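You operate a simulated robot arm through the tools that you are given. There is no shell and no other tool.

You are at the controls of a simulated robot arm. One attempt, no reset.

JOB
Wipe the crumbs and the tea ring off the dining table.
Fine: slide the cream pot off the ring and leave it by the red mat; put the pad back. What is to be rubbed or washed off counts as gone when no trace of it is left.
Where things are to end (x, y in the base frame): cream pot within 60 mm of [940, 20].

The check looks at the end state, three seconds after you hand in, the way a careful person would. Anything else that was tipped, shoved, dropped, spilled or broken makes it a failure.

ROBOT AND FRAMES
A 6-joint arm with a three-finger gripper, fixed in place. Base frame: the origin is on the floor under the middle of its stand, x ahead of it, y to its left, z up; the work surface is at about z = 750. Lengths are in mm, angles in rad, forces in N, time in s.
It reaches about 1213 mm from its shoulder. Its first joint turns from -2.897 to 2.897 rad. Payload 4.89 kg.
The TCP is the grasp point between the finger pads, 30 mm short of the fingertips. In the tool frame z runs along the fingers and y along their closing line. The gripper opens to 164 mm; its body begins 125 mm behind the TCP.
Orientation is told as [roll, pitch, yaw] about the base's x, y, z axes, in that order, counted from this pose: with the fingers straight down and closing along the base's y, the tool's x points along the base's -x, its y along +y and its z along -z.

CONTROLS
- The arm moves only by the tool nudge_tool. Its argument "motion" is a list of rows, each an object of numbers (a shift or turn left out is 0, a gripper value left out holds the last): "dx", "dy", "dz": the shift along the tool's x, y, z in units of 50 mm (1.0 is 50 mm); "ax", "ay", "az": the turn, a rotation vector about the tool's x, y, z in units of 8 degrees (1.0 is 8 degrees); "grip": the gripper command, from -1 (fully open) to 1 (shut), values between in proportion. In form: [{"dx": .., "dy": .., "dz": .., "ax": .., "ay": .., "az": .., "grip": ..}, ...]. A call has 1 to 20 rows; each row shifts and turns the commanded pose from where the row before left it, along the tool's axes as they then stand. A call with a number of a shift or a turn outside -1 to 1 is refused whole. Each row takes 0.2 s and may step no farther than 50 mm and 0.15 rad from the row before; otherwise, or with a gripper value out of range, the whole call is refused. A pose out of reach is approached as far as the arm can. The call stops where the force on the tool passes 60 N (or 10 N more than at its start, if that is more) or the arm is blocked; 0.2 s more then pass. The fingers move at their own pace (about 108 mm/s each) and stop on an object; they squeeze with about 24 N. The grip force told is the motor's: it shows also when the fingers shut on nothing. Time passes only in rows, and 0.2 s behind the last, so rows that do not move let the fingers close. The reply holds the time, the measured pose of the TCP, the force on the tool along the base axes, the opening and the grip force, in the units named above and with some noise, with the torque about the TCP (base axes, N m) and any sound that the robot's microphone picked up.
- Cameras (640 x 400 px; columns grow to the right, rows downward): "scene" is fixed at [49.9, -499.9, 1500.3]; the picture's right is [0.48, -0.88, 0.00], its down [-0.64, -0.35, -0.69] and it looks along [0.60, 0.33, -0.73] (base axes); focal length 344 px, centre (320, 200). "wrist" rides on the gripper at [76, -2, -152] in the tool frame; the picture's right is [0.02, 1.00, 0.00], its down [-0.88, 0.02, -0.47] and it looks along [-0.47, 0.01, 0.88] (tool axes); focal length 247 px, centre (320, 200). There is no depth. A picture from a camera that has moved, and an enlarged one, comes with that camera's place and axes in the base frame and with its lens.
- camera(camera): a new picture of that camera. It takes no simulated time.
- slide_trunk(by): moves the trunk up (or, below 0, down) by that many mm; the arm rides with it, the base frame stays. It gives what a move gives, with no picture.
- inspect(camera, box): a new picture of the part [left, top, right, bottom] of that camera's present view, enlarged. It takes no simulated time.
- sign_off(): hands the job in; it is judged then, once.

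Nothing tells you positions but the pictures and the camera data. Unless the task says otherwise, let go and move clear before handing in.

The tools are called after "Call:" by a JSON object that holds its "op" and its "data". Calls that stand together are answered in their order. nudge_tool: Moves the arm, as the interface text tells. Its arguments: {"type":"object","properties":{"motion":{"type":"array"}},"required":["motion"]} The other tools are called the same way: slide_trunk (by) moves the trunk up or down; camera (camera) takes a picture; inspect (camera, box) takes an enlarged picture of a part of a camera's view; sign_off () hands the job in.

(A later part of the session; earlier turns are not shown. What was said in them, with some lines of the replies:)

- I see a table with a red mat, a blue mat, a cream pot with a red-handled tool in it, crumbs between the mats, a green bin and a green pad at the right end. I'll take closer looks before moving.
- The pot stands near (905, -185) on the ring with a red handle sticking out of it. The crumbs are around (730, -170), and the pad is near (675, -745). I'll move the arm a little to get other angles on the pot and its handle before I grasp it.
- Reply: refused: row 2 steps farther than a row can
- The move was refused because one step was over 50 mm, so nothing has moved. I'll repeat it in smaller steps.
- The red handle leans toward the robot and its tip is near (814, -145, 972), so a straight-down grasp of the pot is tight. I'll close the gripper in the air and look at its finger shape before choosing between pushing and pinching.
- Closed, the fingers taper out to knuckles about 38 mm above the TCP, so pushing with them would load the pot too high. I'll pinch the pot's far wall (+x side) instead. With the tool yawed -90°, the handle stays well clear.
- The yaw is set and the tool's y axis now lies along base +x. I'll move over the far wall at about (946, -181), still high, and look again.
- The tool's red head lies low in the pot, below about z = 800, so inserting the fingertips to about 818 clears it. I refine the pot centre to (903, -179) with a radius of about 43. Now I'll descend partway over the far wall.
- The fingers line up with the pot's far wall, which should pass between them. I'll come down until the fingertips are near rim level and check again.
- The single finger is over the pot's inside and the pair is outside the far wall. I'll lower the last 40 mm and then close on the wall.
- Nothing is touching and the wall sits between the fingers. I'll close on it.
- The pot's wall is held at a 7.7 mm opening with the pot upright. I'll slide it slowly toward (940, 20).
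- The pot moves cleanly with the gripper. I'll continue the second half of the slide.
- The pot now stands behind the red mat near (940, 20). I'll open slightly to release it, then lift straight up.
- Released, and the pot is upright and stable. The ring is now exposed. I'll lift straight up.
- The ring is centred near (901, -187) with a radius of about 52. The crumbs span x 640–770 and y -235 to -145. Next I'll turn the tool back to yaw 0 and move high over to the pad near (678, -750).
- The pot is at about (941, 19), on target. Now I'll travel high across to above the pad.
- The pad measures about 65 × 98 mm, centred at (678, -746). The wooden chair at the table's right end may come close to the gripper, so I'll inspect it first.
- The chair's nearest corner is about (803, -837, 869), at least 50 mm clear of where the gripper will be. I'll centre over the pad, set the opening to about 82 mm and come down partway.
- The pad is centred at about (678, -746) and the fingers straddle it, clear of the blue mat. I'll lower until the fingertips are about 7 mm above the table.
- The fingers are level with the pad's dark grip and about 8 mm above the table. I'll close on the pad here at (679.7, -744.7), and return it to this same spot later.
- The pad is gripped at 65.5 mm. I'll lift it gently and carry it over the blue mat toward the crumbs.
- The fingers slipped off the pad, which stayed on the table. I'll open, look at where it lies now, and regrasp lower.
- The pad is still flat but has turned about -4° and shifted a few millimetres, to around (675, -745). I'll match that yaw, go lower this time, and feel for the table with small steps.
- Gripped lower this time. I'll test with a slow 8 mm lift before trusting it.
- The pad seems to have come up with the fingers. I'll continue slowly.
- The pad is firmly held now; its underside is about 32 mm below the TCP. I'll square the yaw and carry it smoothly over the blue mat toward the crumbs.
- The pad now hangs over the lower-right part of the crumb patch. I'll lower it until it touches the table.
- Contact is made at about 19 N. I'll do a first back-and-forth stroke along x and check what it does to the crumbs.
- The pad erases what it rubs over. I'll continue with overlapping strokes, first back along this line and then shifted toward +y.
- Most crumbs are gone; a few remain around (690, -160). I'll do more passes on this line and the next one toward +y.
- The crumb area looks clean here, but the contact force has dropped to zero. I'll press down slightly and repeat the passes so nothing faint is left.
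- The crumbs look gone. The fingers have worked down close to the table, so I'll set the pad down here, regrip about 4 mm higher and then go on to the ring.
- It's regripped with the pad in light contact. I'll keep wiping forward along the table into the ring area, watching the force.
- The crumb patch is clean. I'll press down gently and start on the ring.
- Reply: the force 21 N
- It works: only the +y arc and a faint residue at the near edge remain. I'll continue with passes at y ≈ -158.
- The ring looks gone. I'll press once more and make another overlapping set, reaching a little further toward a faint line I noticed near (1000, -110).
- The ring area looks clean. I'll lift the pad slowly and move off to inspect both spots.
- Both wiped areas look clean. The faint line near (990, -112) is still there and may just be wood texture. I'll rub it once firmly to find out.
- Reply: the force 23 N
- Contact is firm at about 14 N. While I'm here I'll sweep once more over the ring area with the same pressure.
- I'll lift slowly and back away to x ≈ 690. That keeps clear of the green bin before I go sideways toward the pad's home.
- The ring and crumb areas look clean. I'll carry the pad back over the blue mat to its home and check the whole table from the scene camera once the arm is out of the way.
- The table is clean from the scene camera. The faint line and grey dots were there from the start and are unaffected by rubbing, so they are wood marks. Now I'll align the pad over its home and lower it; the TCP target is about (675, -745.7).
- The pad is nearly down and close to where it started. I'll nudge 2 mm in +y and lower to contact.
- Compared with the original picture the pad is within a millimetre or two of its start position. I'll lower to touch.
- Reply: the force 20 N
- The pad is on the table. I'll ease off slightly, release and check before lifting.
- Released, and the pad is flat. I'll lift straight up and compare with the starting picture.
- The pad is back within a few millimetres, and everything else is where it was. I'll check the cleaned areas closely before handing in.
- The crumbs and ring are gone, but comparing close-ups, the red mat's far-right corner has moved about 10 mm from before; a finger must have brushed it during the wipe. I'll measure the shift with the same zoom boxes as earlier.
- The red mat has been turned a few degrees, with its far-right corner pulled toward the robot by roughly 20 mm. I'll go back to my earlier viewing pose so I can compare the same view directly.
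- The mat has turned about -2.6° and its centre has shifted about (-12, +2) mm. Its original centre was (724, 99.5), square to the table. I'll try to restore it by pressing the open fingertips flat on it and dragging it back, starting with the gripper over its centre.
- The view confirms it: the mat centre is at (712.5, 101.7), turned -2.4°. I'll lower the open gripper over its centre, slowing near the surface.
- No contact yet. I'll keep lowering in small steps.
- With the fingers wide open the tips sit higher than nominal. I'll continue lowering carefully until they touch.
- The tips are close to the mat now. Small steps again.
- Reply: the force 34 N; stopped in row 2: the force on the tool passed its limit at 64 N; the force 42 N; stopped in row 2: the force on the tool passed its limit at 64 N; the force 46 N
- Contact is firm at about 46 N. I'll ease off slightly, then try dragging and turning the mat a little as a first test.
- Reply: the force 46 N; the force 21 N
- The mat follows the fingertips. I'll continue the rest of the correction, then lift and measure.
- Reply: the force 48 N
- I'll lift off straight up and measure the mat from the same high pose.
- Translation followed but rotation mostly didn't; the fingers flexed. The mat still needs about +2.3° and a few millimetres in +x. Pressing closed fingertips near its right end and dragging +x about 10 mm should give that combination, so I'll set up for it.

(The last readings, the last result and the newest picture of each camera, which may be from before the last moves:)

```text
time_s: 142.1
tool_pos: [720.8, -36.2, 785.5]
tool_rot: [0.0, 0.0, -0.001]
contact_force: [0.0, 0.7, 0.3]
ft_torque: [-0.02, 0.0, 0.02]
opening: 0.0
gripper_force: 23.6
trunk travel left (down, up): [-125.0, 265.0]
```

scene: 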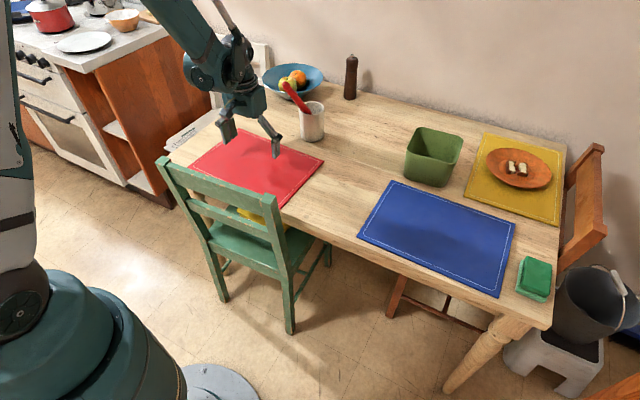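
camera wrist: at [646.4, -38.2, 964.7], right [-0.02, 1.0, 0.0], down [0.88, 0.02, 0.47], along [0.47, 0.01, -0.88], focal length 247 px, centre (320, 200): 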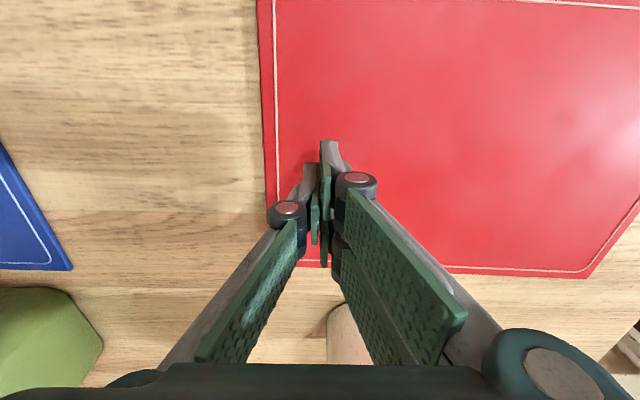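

Call:
{"op": "nudge_tool", "data": {"motion": [{"dz": 0.02}, {"dz": 0.01}, {}]}}

```text
time_s: 142.9
tool_pos: [720.3, -35.1, 783.6]
tool_rot: [-0.001, -0.002, 0.0]
contact_force: [0.5, 0.0, -0.4]
ft_torque: [0.02, 0.01, 0.0]
opening: 0.0
gripper_force: 23.7
trunk travel left (down, up): [-125.0, 265.0]
```

Call:
{"op": "nudge_tool", "data": {"motion": [{"dz": 0.02}, {"dz": 0.01}, {}]}}

```text
time_s: 143.7
tool_pos: [720.1, -35.4, 782.5]
tool_rot: [0.0, -0.003, -0.002]
contact_force: [5.4, 9.4, 26.4]
ft_torque: [0.32, 0.11, -0.1]
opening: 6.1
gripper_force: 24.3
trunk travel left (down, up): [-125.0, 265.0]
```

Contact at 26 N. Now I'll drag +x with a slight turn.

Call:
{"op": "nudge_tool", "data": {"motion": [{"dx": -0.04, "az": -0.05}, {"dx": -0.04, "az": -0.05}, {"dx": -0.04, "az": -0.05}, {"dx": -0.04, "az": -0.05}, {}]}}

Call:
{"op": "inspect", "data": {"camera": "scene", "box": [190, 90, 340, 220]}}

```text
time_s: 144.9
tool_pos: [726.2, -35.6, 781.2]
tool_rot: [-0.001, -0.001, 0.027]
contact_force: [-20.9, -8.1, 46.2]
ft_torque: [-0.15, 0.87, 0.04]
opening: 6.1
gripper_force: 23.6
trunk travel left (down, up): [-125.0, 265.0]
```

```text
3.08 times, centred on (265, 155) of scene
camera zoom: at [49.9, -499.9, 1500.3], right [0.48, -0.88, 0.0], down [-0.64, -0.35, -0.69], along [0.6, 0.33, -0.73], focal length 1059 px, centre (489, 338)
```

zoom: 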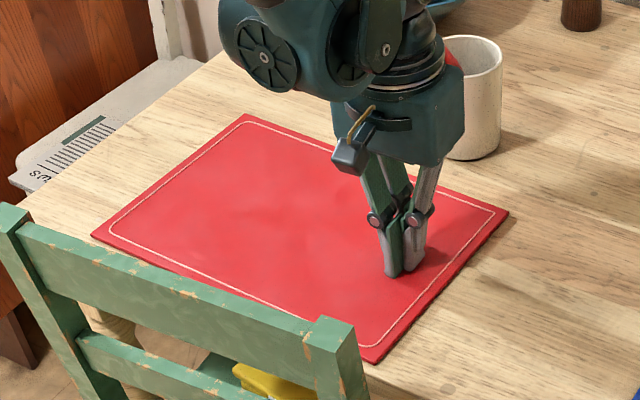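

Call:
{"op": "nudge_tool", "data": {"motion": [{"dz": -0.01, "dx": -0.04, "az": -0.04}, {"dx": -0.05, "az": -0.04}, {"dx": -0.05, "az": -0.02}, {}]}}

Call:
{"op": "inspect", "data": {"camera": "scene", "box": [190, 90, 340, 220]}}

```text
time_s: 145.9
tool_pos: [734.5, -35.7, 781.8]
tool_rot: [-0.001, -0.004, 0.042]
contact_force: [-11.8, 1.8, 27.2]
ft_torque: [0.07, 0.59, 0.05]
opening: 5.8
gripper_force: 23.7
trunk travel left (down, up): [-125.0, 265.0]
```

```text
3.08 times, centred on (265, 155) of scene
camera zoom: at [49.9, -499.9, 1500.3], right [0.48, -0.88, 0.0], down [-0.64, -0.35, -0.69], along [0.6, 0.33, -0.73], focal length 1059 px, centre (489, 338)
```

zoom: 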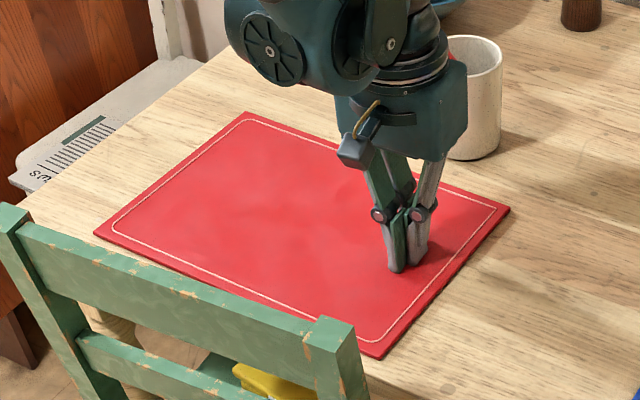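

Good progress. I'll lift and measure again from above.

Call:
{"op": "nudge_tool", "data": {"motion": [{"dz": -0.03}, {"dz": -0.1}, {"dz": -0.3}, {"dz": -0.7}, {"dz": -0.9, "az": 0.15}, {"dz": -0.9, "az": 0.15}, {"dz": -0.9}, {"dz": -0.9, "dy": 0.3}, {"dz": -0.9, "dy": 0.4}, {"dz": -0.6, "dy": 0.6}, {"dz": -0.5, "dy": 0.7}, {"dz": -0.4, "dy": 0.7, "dx": 0.2}, {"grip": -1}, {}, {}]}}

Call:
{"op": "inspect", "data": {"camera": "wrist", "box": [200, 10, 450, 190]}}

Call:
{"op": "inspect", "data": {"camera": "scene", "box": [190, 90, 340, 220]}}

Call:
{"op": "camera", "data": {"camera": "scene"}}

```text
time_s: 149.1
tool_pos: [725.2, 100.4, 1137.9]
tool_rot: [-0.002, -0.001, -0.002]
contact_force: [0.0, 0.7, -0.9]
ft_torque: [-0.02, -0.01, 0.0]
opening: 163.7
gripper_force: 0.2
trunk travel left (down, up): [-125.0, 265.0]
```

```text
2.22 times, centred on (325, 100) of wrist
camera zoom: at [649.5, 98.0, 1289.2], right [-0.02, 1.0, 0.0], down [0.88, 0.02, 0.47], along [0.47, 0.01, -0.88], focal length 549 px, centre (309, 422)
```

zoom: 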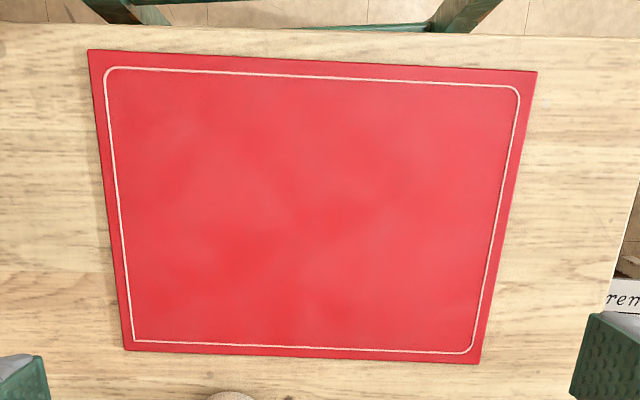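

```text
3.08 times, centred on (265, 155) of scene
camera zoom: at [49.9, -499.9, 1500.3], right [0.48, -0.88, 0.0], down [-0.64, -0.35, -0.69], along [0.6, 0.33, -0.73], focal length 1059 px, centre (489, 338)
```

zoom: 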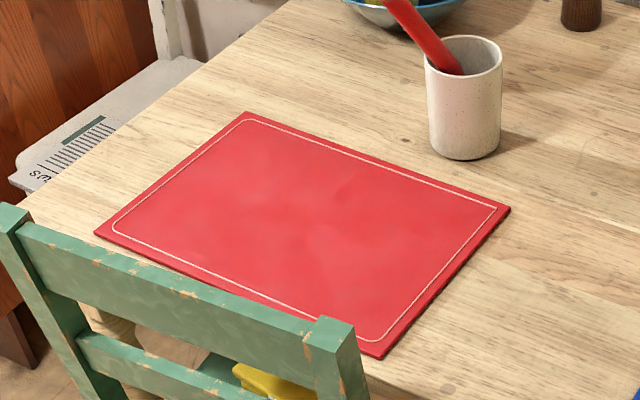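

```text
taken
```

scene: 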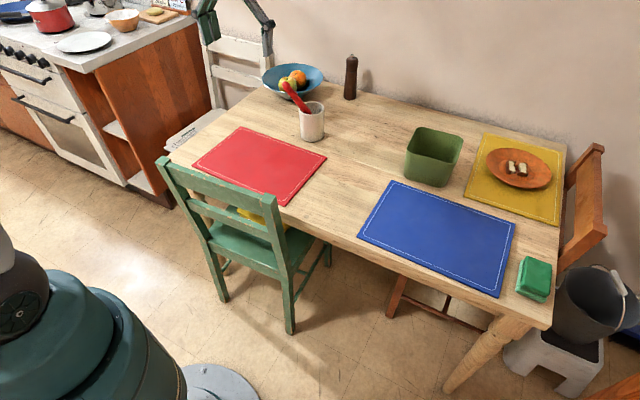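

The right side is now in place, within about 1–5 mm, while the left side is about 9 mm too far in +x. The remaining turn is about +1.2°. I'll press lightly near the left end and drag it back about 8 mm in -x with a slight turn.

Call:
{"op": "nudge_tool", "data": {"motion": [{"dy": 0.3, "grip": 1}, {"dy": 0.8}, {"dy": 0.8}, {"dy": 0.5, "dx": -0.1}, {"dy": 0.2}, {"dz": 0.4}, {"dz": 0.9}, {"dz": 0.9}, {"dz": 0.9}, {"dz": 0.9}, {"dz": 0.9}, {"dz": 0.9}, {"dz": 0.7}, {"dz": 0.3}, {}]}}

Call:
{"op": "camera", "data": {"camera": "wrist"}}

Call:
{"op": "camera", "data": {"camera": "scene"}}

```text
time_s: 152.3
tool_pos: [727.5, 230.0, 798.0]
tool_rot: [0.0, 0.0, 0.0]
contact_force: [0.2, 1.4, -0.1]
ft_torque: [-0.01, 0.02, 0.04]
opening: 0.0
gripper_force: 23.9
trunk travel left (down, up): [-125.0, 265.0]
```

```text
taken
camera wrist: at [652.3, 226.7, 950.2], right [-0.02, 1.0, 0.0], down [0.88, 0.02, 0.47], along [0.47, 0.01, -0.88], focal length 247 px, centre (320, 200)
```

wrist: 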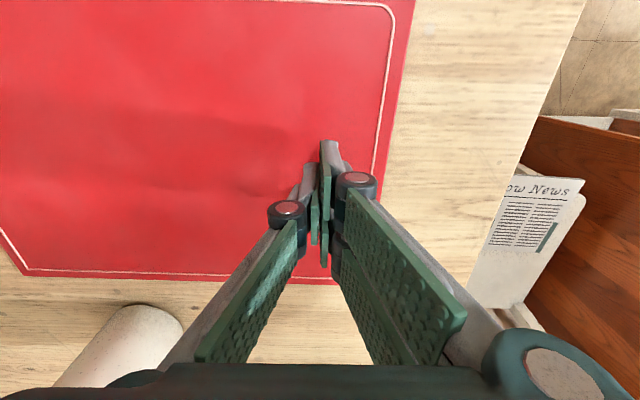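

```text
taken
```

scene: 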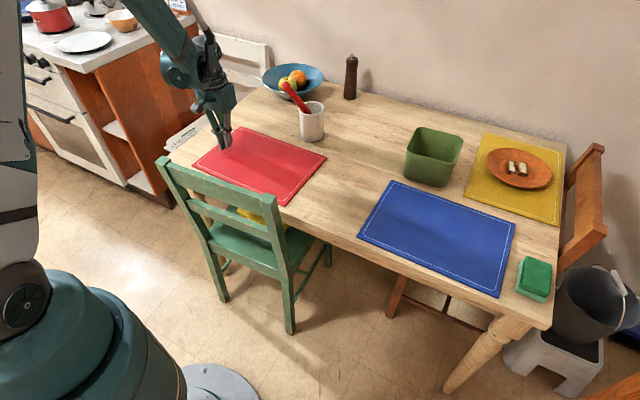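

Clear of everything. I'll lower to contact in small steps.

Call:
{"op": "nudge_tool", "data": {"motion": [{"dz": 0.12}, {"dz": 0.1}, {"dz": 0.05}, {}]}}

```text
time_s: 153.3
tool_pos: [729.3, 228.4, 784.2]
tool_rot: [0.0, -0.001, 0.0]
contact_force: [0.1, -0.7, -0.2]
ft_torque: [0.01, 0.01, 0.01]
opening: 0.0
gripper_force: 24.4
trunk travel left (down, up): [-125.0, 265.0]
```

Call:
{"op": "nudge_tool", "data": {"motion": [{"dz": 0.02}, {}]}}

```text
time_s: 153.9
tool_pos: [728.7, 228.8, 784.2]
tool_rot: [0.0, -0.002, -0.001]
contact_force: [-0.3, 0.0, 0.1]
ft_torque: [-0.02, 0.0, -0.03]
opening: 0.2
gripper_force: 24.1
trunk travel left (down, up): [-125.0, 265.0]
```

Call:
{"op": "nudge_tool", "data": {"motion": [{"dz": 0.015}, {}]}}

```text
time_s: 154.5
tool_pos: [728.5, 229.6, 784.1]
tool_rot: [-0.001, 0.0, 0.001]
contact_force: [0.3, -0.1, -0.5]
ft_torque: [0.01, 0.01, 0.0]
opening: 0.1
gripper_force: 23.8
trunk travel left (down, up): [-125.0, 265.0]
```

Call:
{"op": "nudge_tool", "data": {"motion": [{"dz": 0.015}, {}]}}

```text
time_s: 155.1
tool_pos: [730.5, 228.6, 782.6]
tool_rot: [0.0, -0.002, -0.002]
contact_force: [0.5, 0.3, 0.2]
ft_torque: [0.04, 0.02, 0.02]
opening: 6.3
gripper_force: 24.2
trunk travel left (down, up): [-125.0, 265.0]
```

Call:
{"op": "nudge_tool", "data": {"motion": [{"dz": 0.012}, {}]}}

```text
time_s: 155.7
tool_pos: [731.2, 229.0, 781.1]
tool_rot: [-0.001, -0.003, 0.0]
contact_force: [9.8, -1.2, 25.1]
ft_torque: [0.04, 0.03, -0.02]
opening: 6.0
gripper_force: 24.1
trunk travel left (down, up): [-125.0, 265.0]
```

Call:
{"op": "nudge_tool", "data": {"motion": [{"dz": -0.005}, {"dx": 0.04, "az": -0.09}, {"dx": 0.04, "az": -0.09}, {"dx": 0.04, "az": -0.09}, {"dx": 0.04, "az": -0.09}, {}]}}

Call:
{"op": "inspect", "data": {"camera": "scene", "box": [190, 90, 340, 220]}}

```text
time_s: 157.1
tool_pos: [724.0, 228.0, 782.2]
tool_rot: [0.0, -0.002, 0.052]
contact_force: [8.6, 2.8, 18.4]
ft_torque: [0.08, -0.05, 0.03]
opening: 5.8
gripper_force: 24.1
trunk travel left (down, up): [-125.0, 265.0]
```

```text
3.08 times, centred on (265, 155) of scene
camera zoom: at [49.9, -499.9, 1500.3], right [0.48, -0.88, 0.0], down [-0.64, -0.35, -0.69], along [0.6, 0.33, -0.73], focal length 1059 px, centre (489, 338)
```

zoom: 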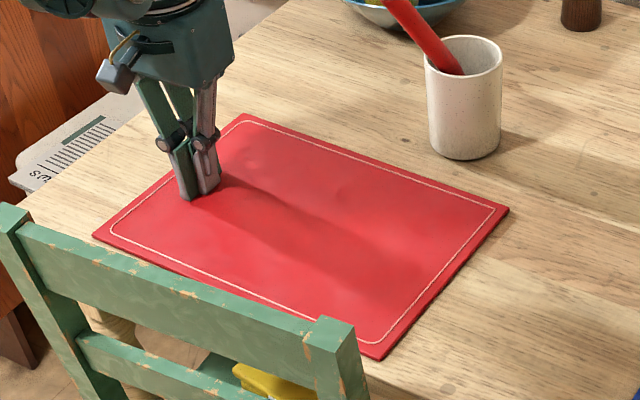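

Call:
{"op": "nudge_tool", "data": {"motion": [{"dz": -0.03}, {"dz": -0.1}, {"dz": -0.3}, {"dz": -0.7}, {"dz": -0.9, "az": 0.18}, {"dz": -0.9, "az": 0.18}, {"dz": -0.9}, {"dz": -0.9, "dy": -0.3}, {"dz": -0.9, "dy": -0.4}, {"dz": -0.6, "dy": -0.6}, {"dz": -0.6, "dy": -0.6}, {"dz": -0.3, "dy": -0.6}, {"grip": -1}, {}, {}]}}

Call:
{"op": "inspect", "data": {"camera": "wrist", "box": [200, 10, 450, 190]}}

Call:
{"op": "inspect", "data": {"camera": "scene", "box": [190, 90, 340, 220]}}

Call:
{"op": "inspect", "data": {"camera": "scene", "box": [250, 50, 400, 180]}}

```text
time_s: 160.3
tool_pos: [723.6, 101.8, 1138.6]
tool_rot: [0.0, -0.001, 0.001]
contact_force: [0.7, 0.3, 0.6]
ft_torque: [0.04, 0.0, 0.02]
opening: 163.5
gripper_force: 1.0
trunk travel left (down, up): [-125.0, 265.0]
```

```text
2.22 times, centred on (325, 100) of wrist
camera zoom: at [646.6, 99.4, 1290.9], right [-0.02, 1.0, 0.0], down [0.88, 0.02, 0.47], along [0.47, 0.01, -0.88], focal length 549 px, centre (309, 422)
```

zoom: 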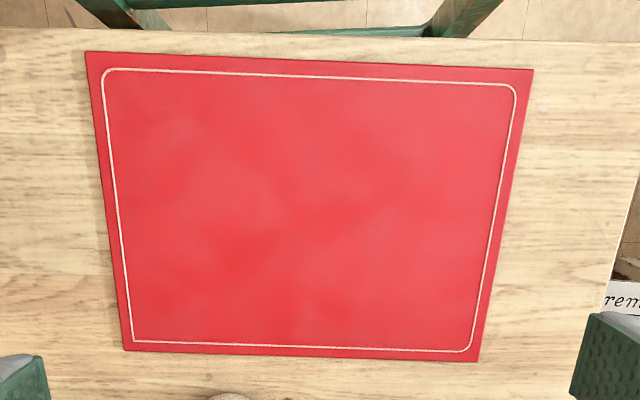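

```text
3.08 times, centred on (265, 155) of scene
camera zoom: at [49.9, -499.9, 1500.3], right [0.48, -0.88, 0.0], down [-0.64, -0.35, -0.69], along [0.6, 0.33, -0.73], focal length 1059 px, centre (489, 338)
```

zoom: 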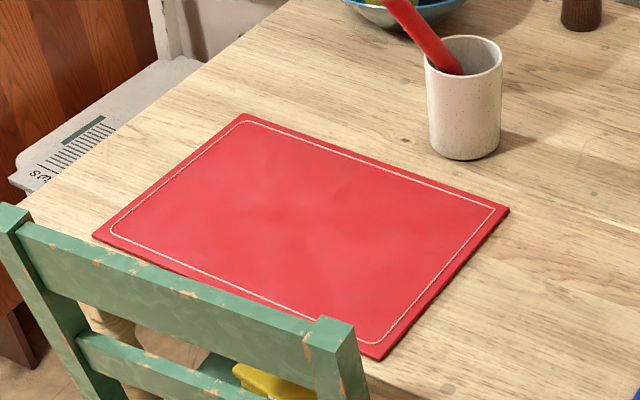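

```text
3.08 times, centred on (325, 115) of scene
camera zoom: at [49.9, -499.9, 1500.3], right [0.48, -0.88, 0.0], down [-0.64, -0.35, -0.69], along [0.6, 0.33, -0.73], focal length 1059 px, centre (305, 462)
```

zoom: 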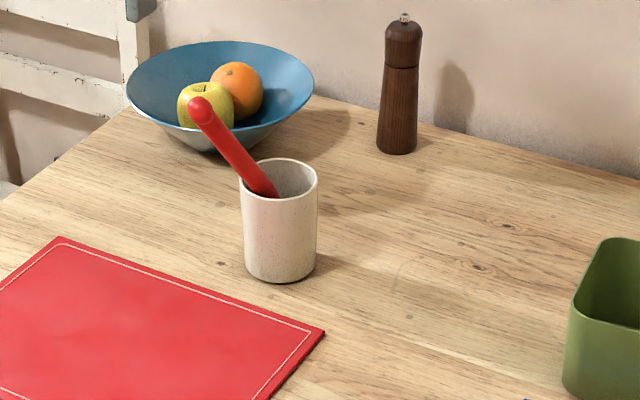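

The mat is now within about 2 mm at its centre and 0.7° of its original placement, with every corner within about 6 mm. I'll do a final close check of the wiped areas from above.

Call:
{"op": "nudge_tool", "data": {"motion": [{"dy": -0.4, "dx": 0.1, "grip": -1}, {"dy": -0.9, "dx": 0.1}, {"dy": -0.9, "dx": 0.1}, {"dy": -0.9, "dx": 0.1}, {"dy": -0.9}, {"dy": -0.9}, {"dy": -0.7}, {"dy": -0.24}, {}]}}

Call:
{"op": "camera", "data": {"camera": "wrist"}}

Call:
{"op": "inspect", "data": {"camera": "wrist", "box": [250, 30, 400, 130]}}

Call:
{"op": "inspect", "data": {"camera": "wrist", "box": [230, 130, 410, 260]}}

```text
time_s: 162.3
tool_pos: [701.5, -188.7, 1138.9]
tool_rot: [-0.001, -0.001, 0.0]
contact_force: [0.0, -0.5, 0.5]
ft_torque: [0.0, 0.01, -0.01]
opening: 164.1
gripper_force: 0.0
trunk travel left (down, up): [-125.0, 265.0]
```

```text
taken
camera wrist: at [625.3, -190.9, 1289.3], right [-0.02, 1.0, 0.0], down [0.88, 0.02, 0.47], along [0.47, 0.01, -0.88], focal length 247 px, centre (320, 200)
```

wrist: 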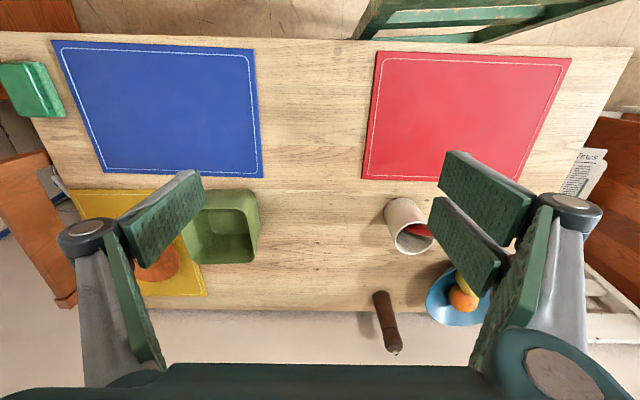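

```text
4.00 times, centred on (325, 80) of wrist
camera zoom: at [625.3, -190.9, 1289.3], right [-0.02, 1.0, 0.0], down [0.88, 0.02, 0.47], along [0.47, 0.01, -0.88], focal length 988 px, centre (300, 680)
```

zoom: 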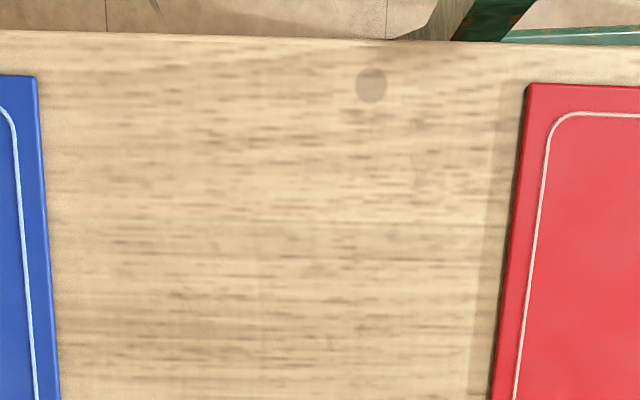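

```text
3.08 times, centred on (320, 195) of wrist
camera zoom: at [625.3, -190.9, 1289.3], right [-0.02, 1.0, 0.0], down [0.88, 0.02, 0.47], along [0.47, 0.01, -0.88], focal length 760 px, centre (320, 215)
```

zoom: 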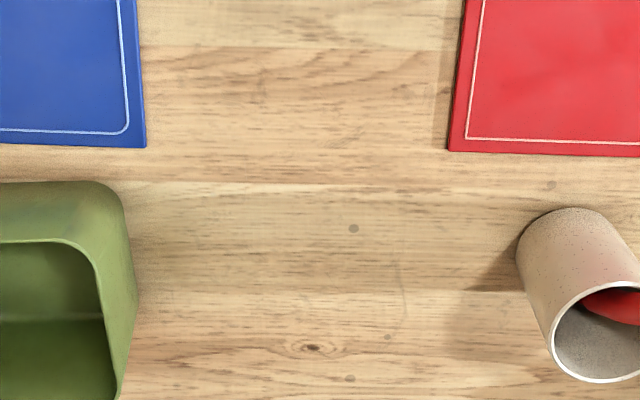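

Call:
{"op": "inspect", "data": {"camera": "wrist", "box": [290, 150, 370, 210]}}

Call:
{"op": "inspect", "data": {"camera": "scene", "box": [325, 130, 395, 180]}}

Call:
{"op": "inspect", "data": {"camera": "scene", "box": [460, 220, 620, 320]}}

```text
6.67 times, centred on (330, 180) of wrist
camera zoom: at [625.3, -190.9, 1289.3], right [-0.02, 1.0, 0.0], down [0.88, 0.02, 0.47], along [0.47, 0.01, -0.88], focal length 1646 px, centre (253, 333)
```

zoom: 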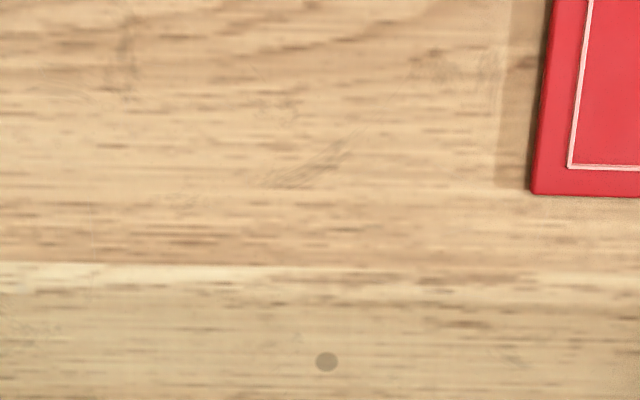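

```text
8.00 times, centred on (360, 155) of scene
camera zoom: at [49.9, -499.9, 1500.3], right [0.48, -0.88, 0.0], down [-0.64, -0.35, -0.69], along [0.6, 0.33, -0.73], focal length 2754 px, centre (0, 560)
```

zoom: 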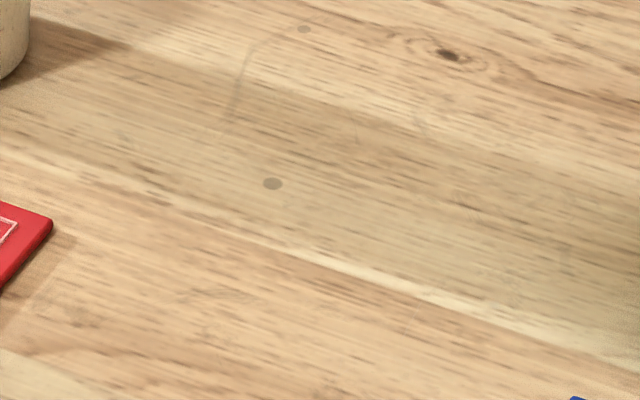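

```text
4.00 times, centred on (540, 270) of scene
camera zoom: at [49.9, -499.9, 1500.3], right [0.48, -0.88, 0.0], down [-0.64, -0.35, -0.69], along [0.6, 0.33, -0.73], focal length 1377 px, centre (-560, -80)
```

zoom: 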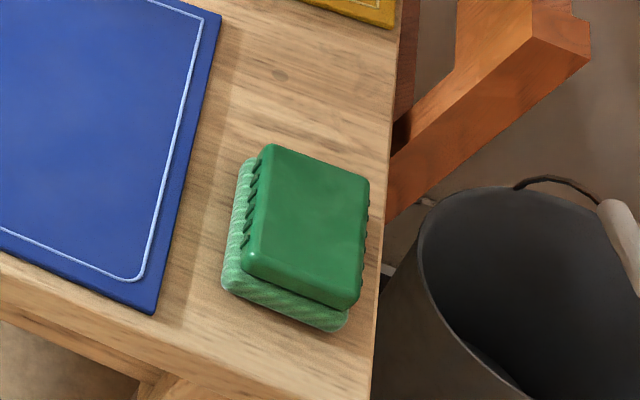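

The crumbs and tea ring are gone; the only marks left are wood-grain marks and scratches that were there from the start and that rubbing did not change. The pot stands at about (941, 19), the pad is back within a few millimetres, and the red mat I brushed is back within about 6 mm of where it was. The gripper is empty and clear, so I'm handing in.

Call:
{"op": "sign_off", "data": {}}

```text
The job is handed in.
```

I've handed the job in: the crumbs and the tea ring are gone from the table. Before handing in I checked close-ups from both cameras. The only marks left are a faint line, some scratches and grey knots in the wood that were there from the start and didn't change when rubbed.

- **Cream pot:** it stands upright behind the red mat at about (941, 19), well inside the 60 mm allowance. The red-handled tool is still in it.
- **Pad:** it slipped out of my first grip and dropped back flat onto its spot before any wiping. It is now back within a few millimetres of where it started, turned by roughly 2–3°.
- **Red mat:** while I was wiping the ring, my fingers shoved the mat's far-right corner about 20 mm and turned the mat about 2.5°. I pressed on it and dragged it back. It ended about 2 mm off at its centre, within about 6 mm at the corners and turned about 0.7°. If a small shift in the mat counts against the job, this is where it would show.

I saw no change in anything else on the table. The gripper was open, empty and well above the table when I handed in.
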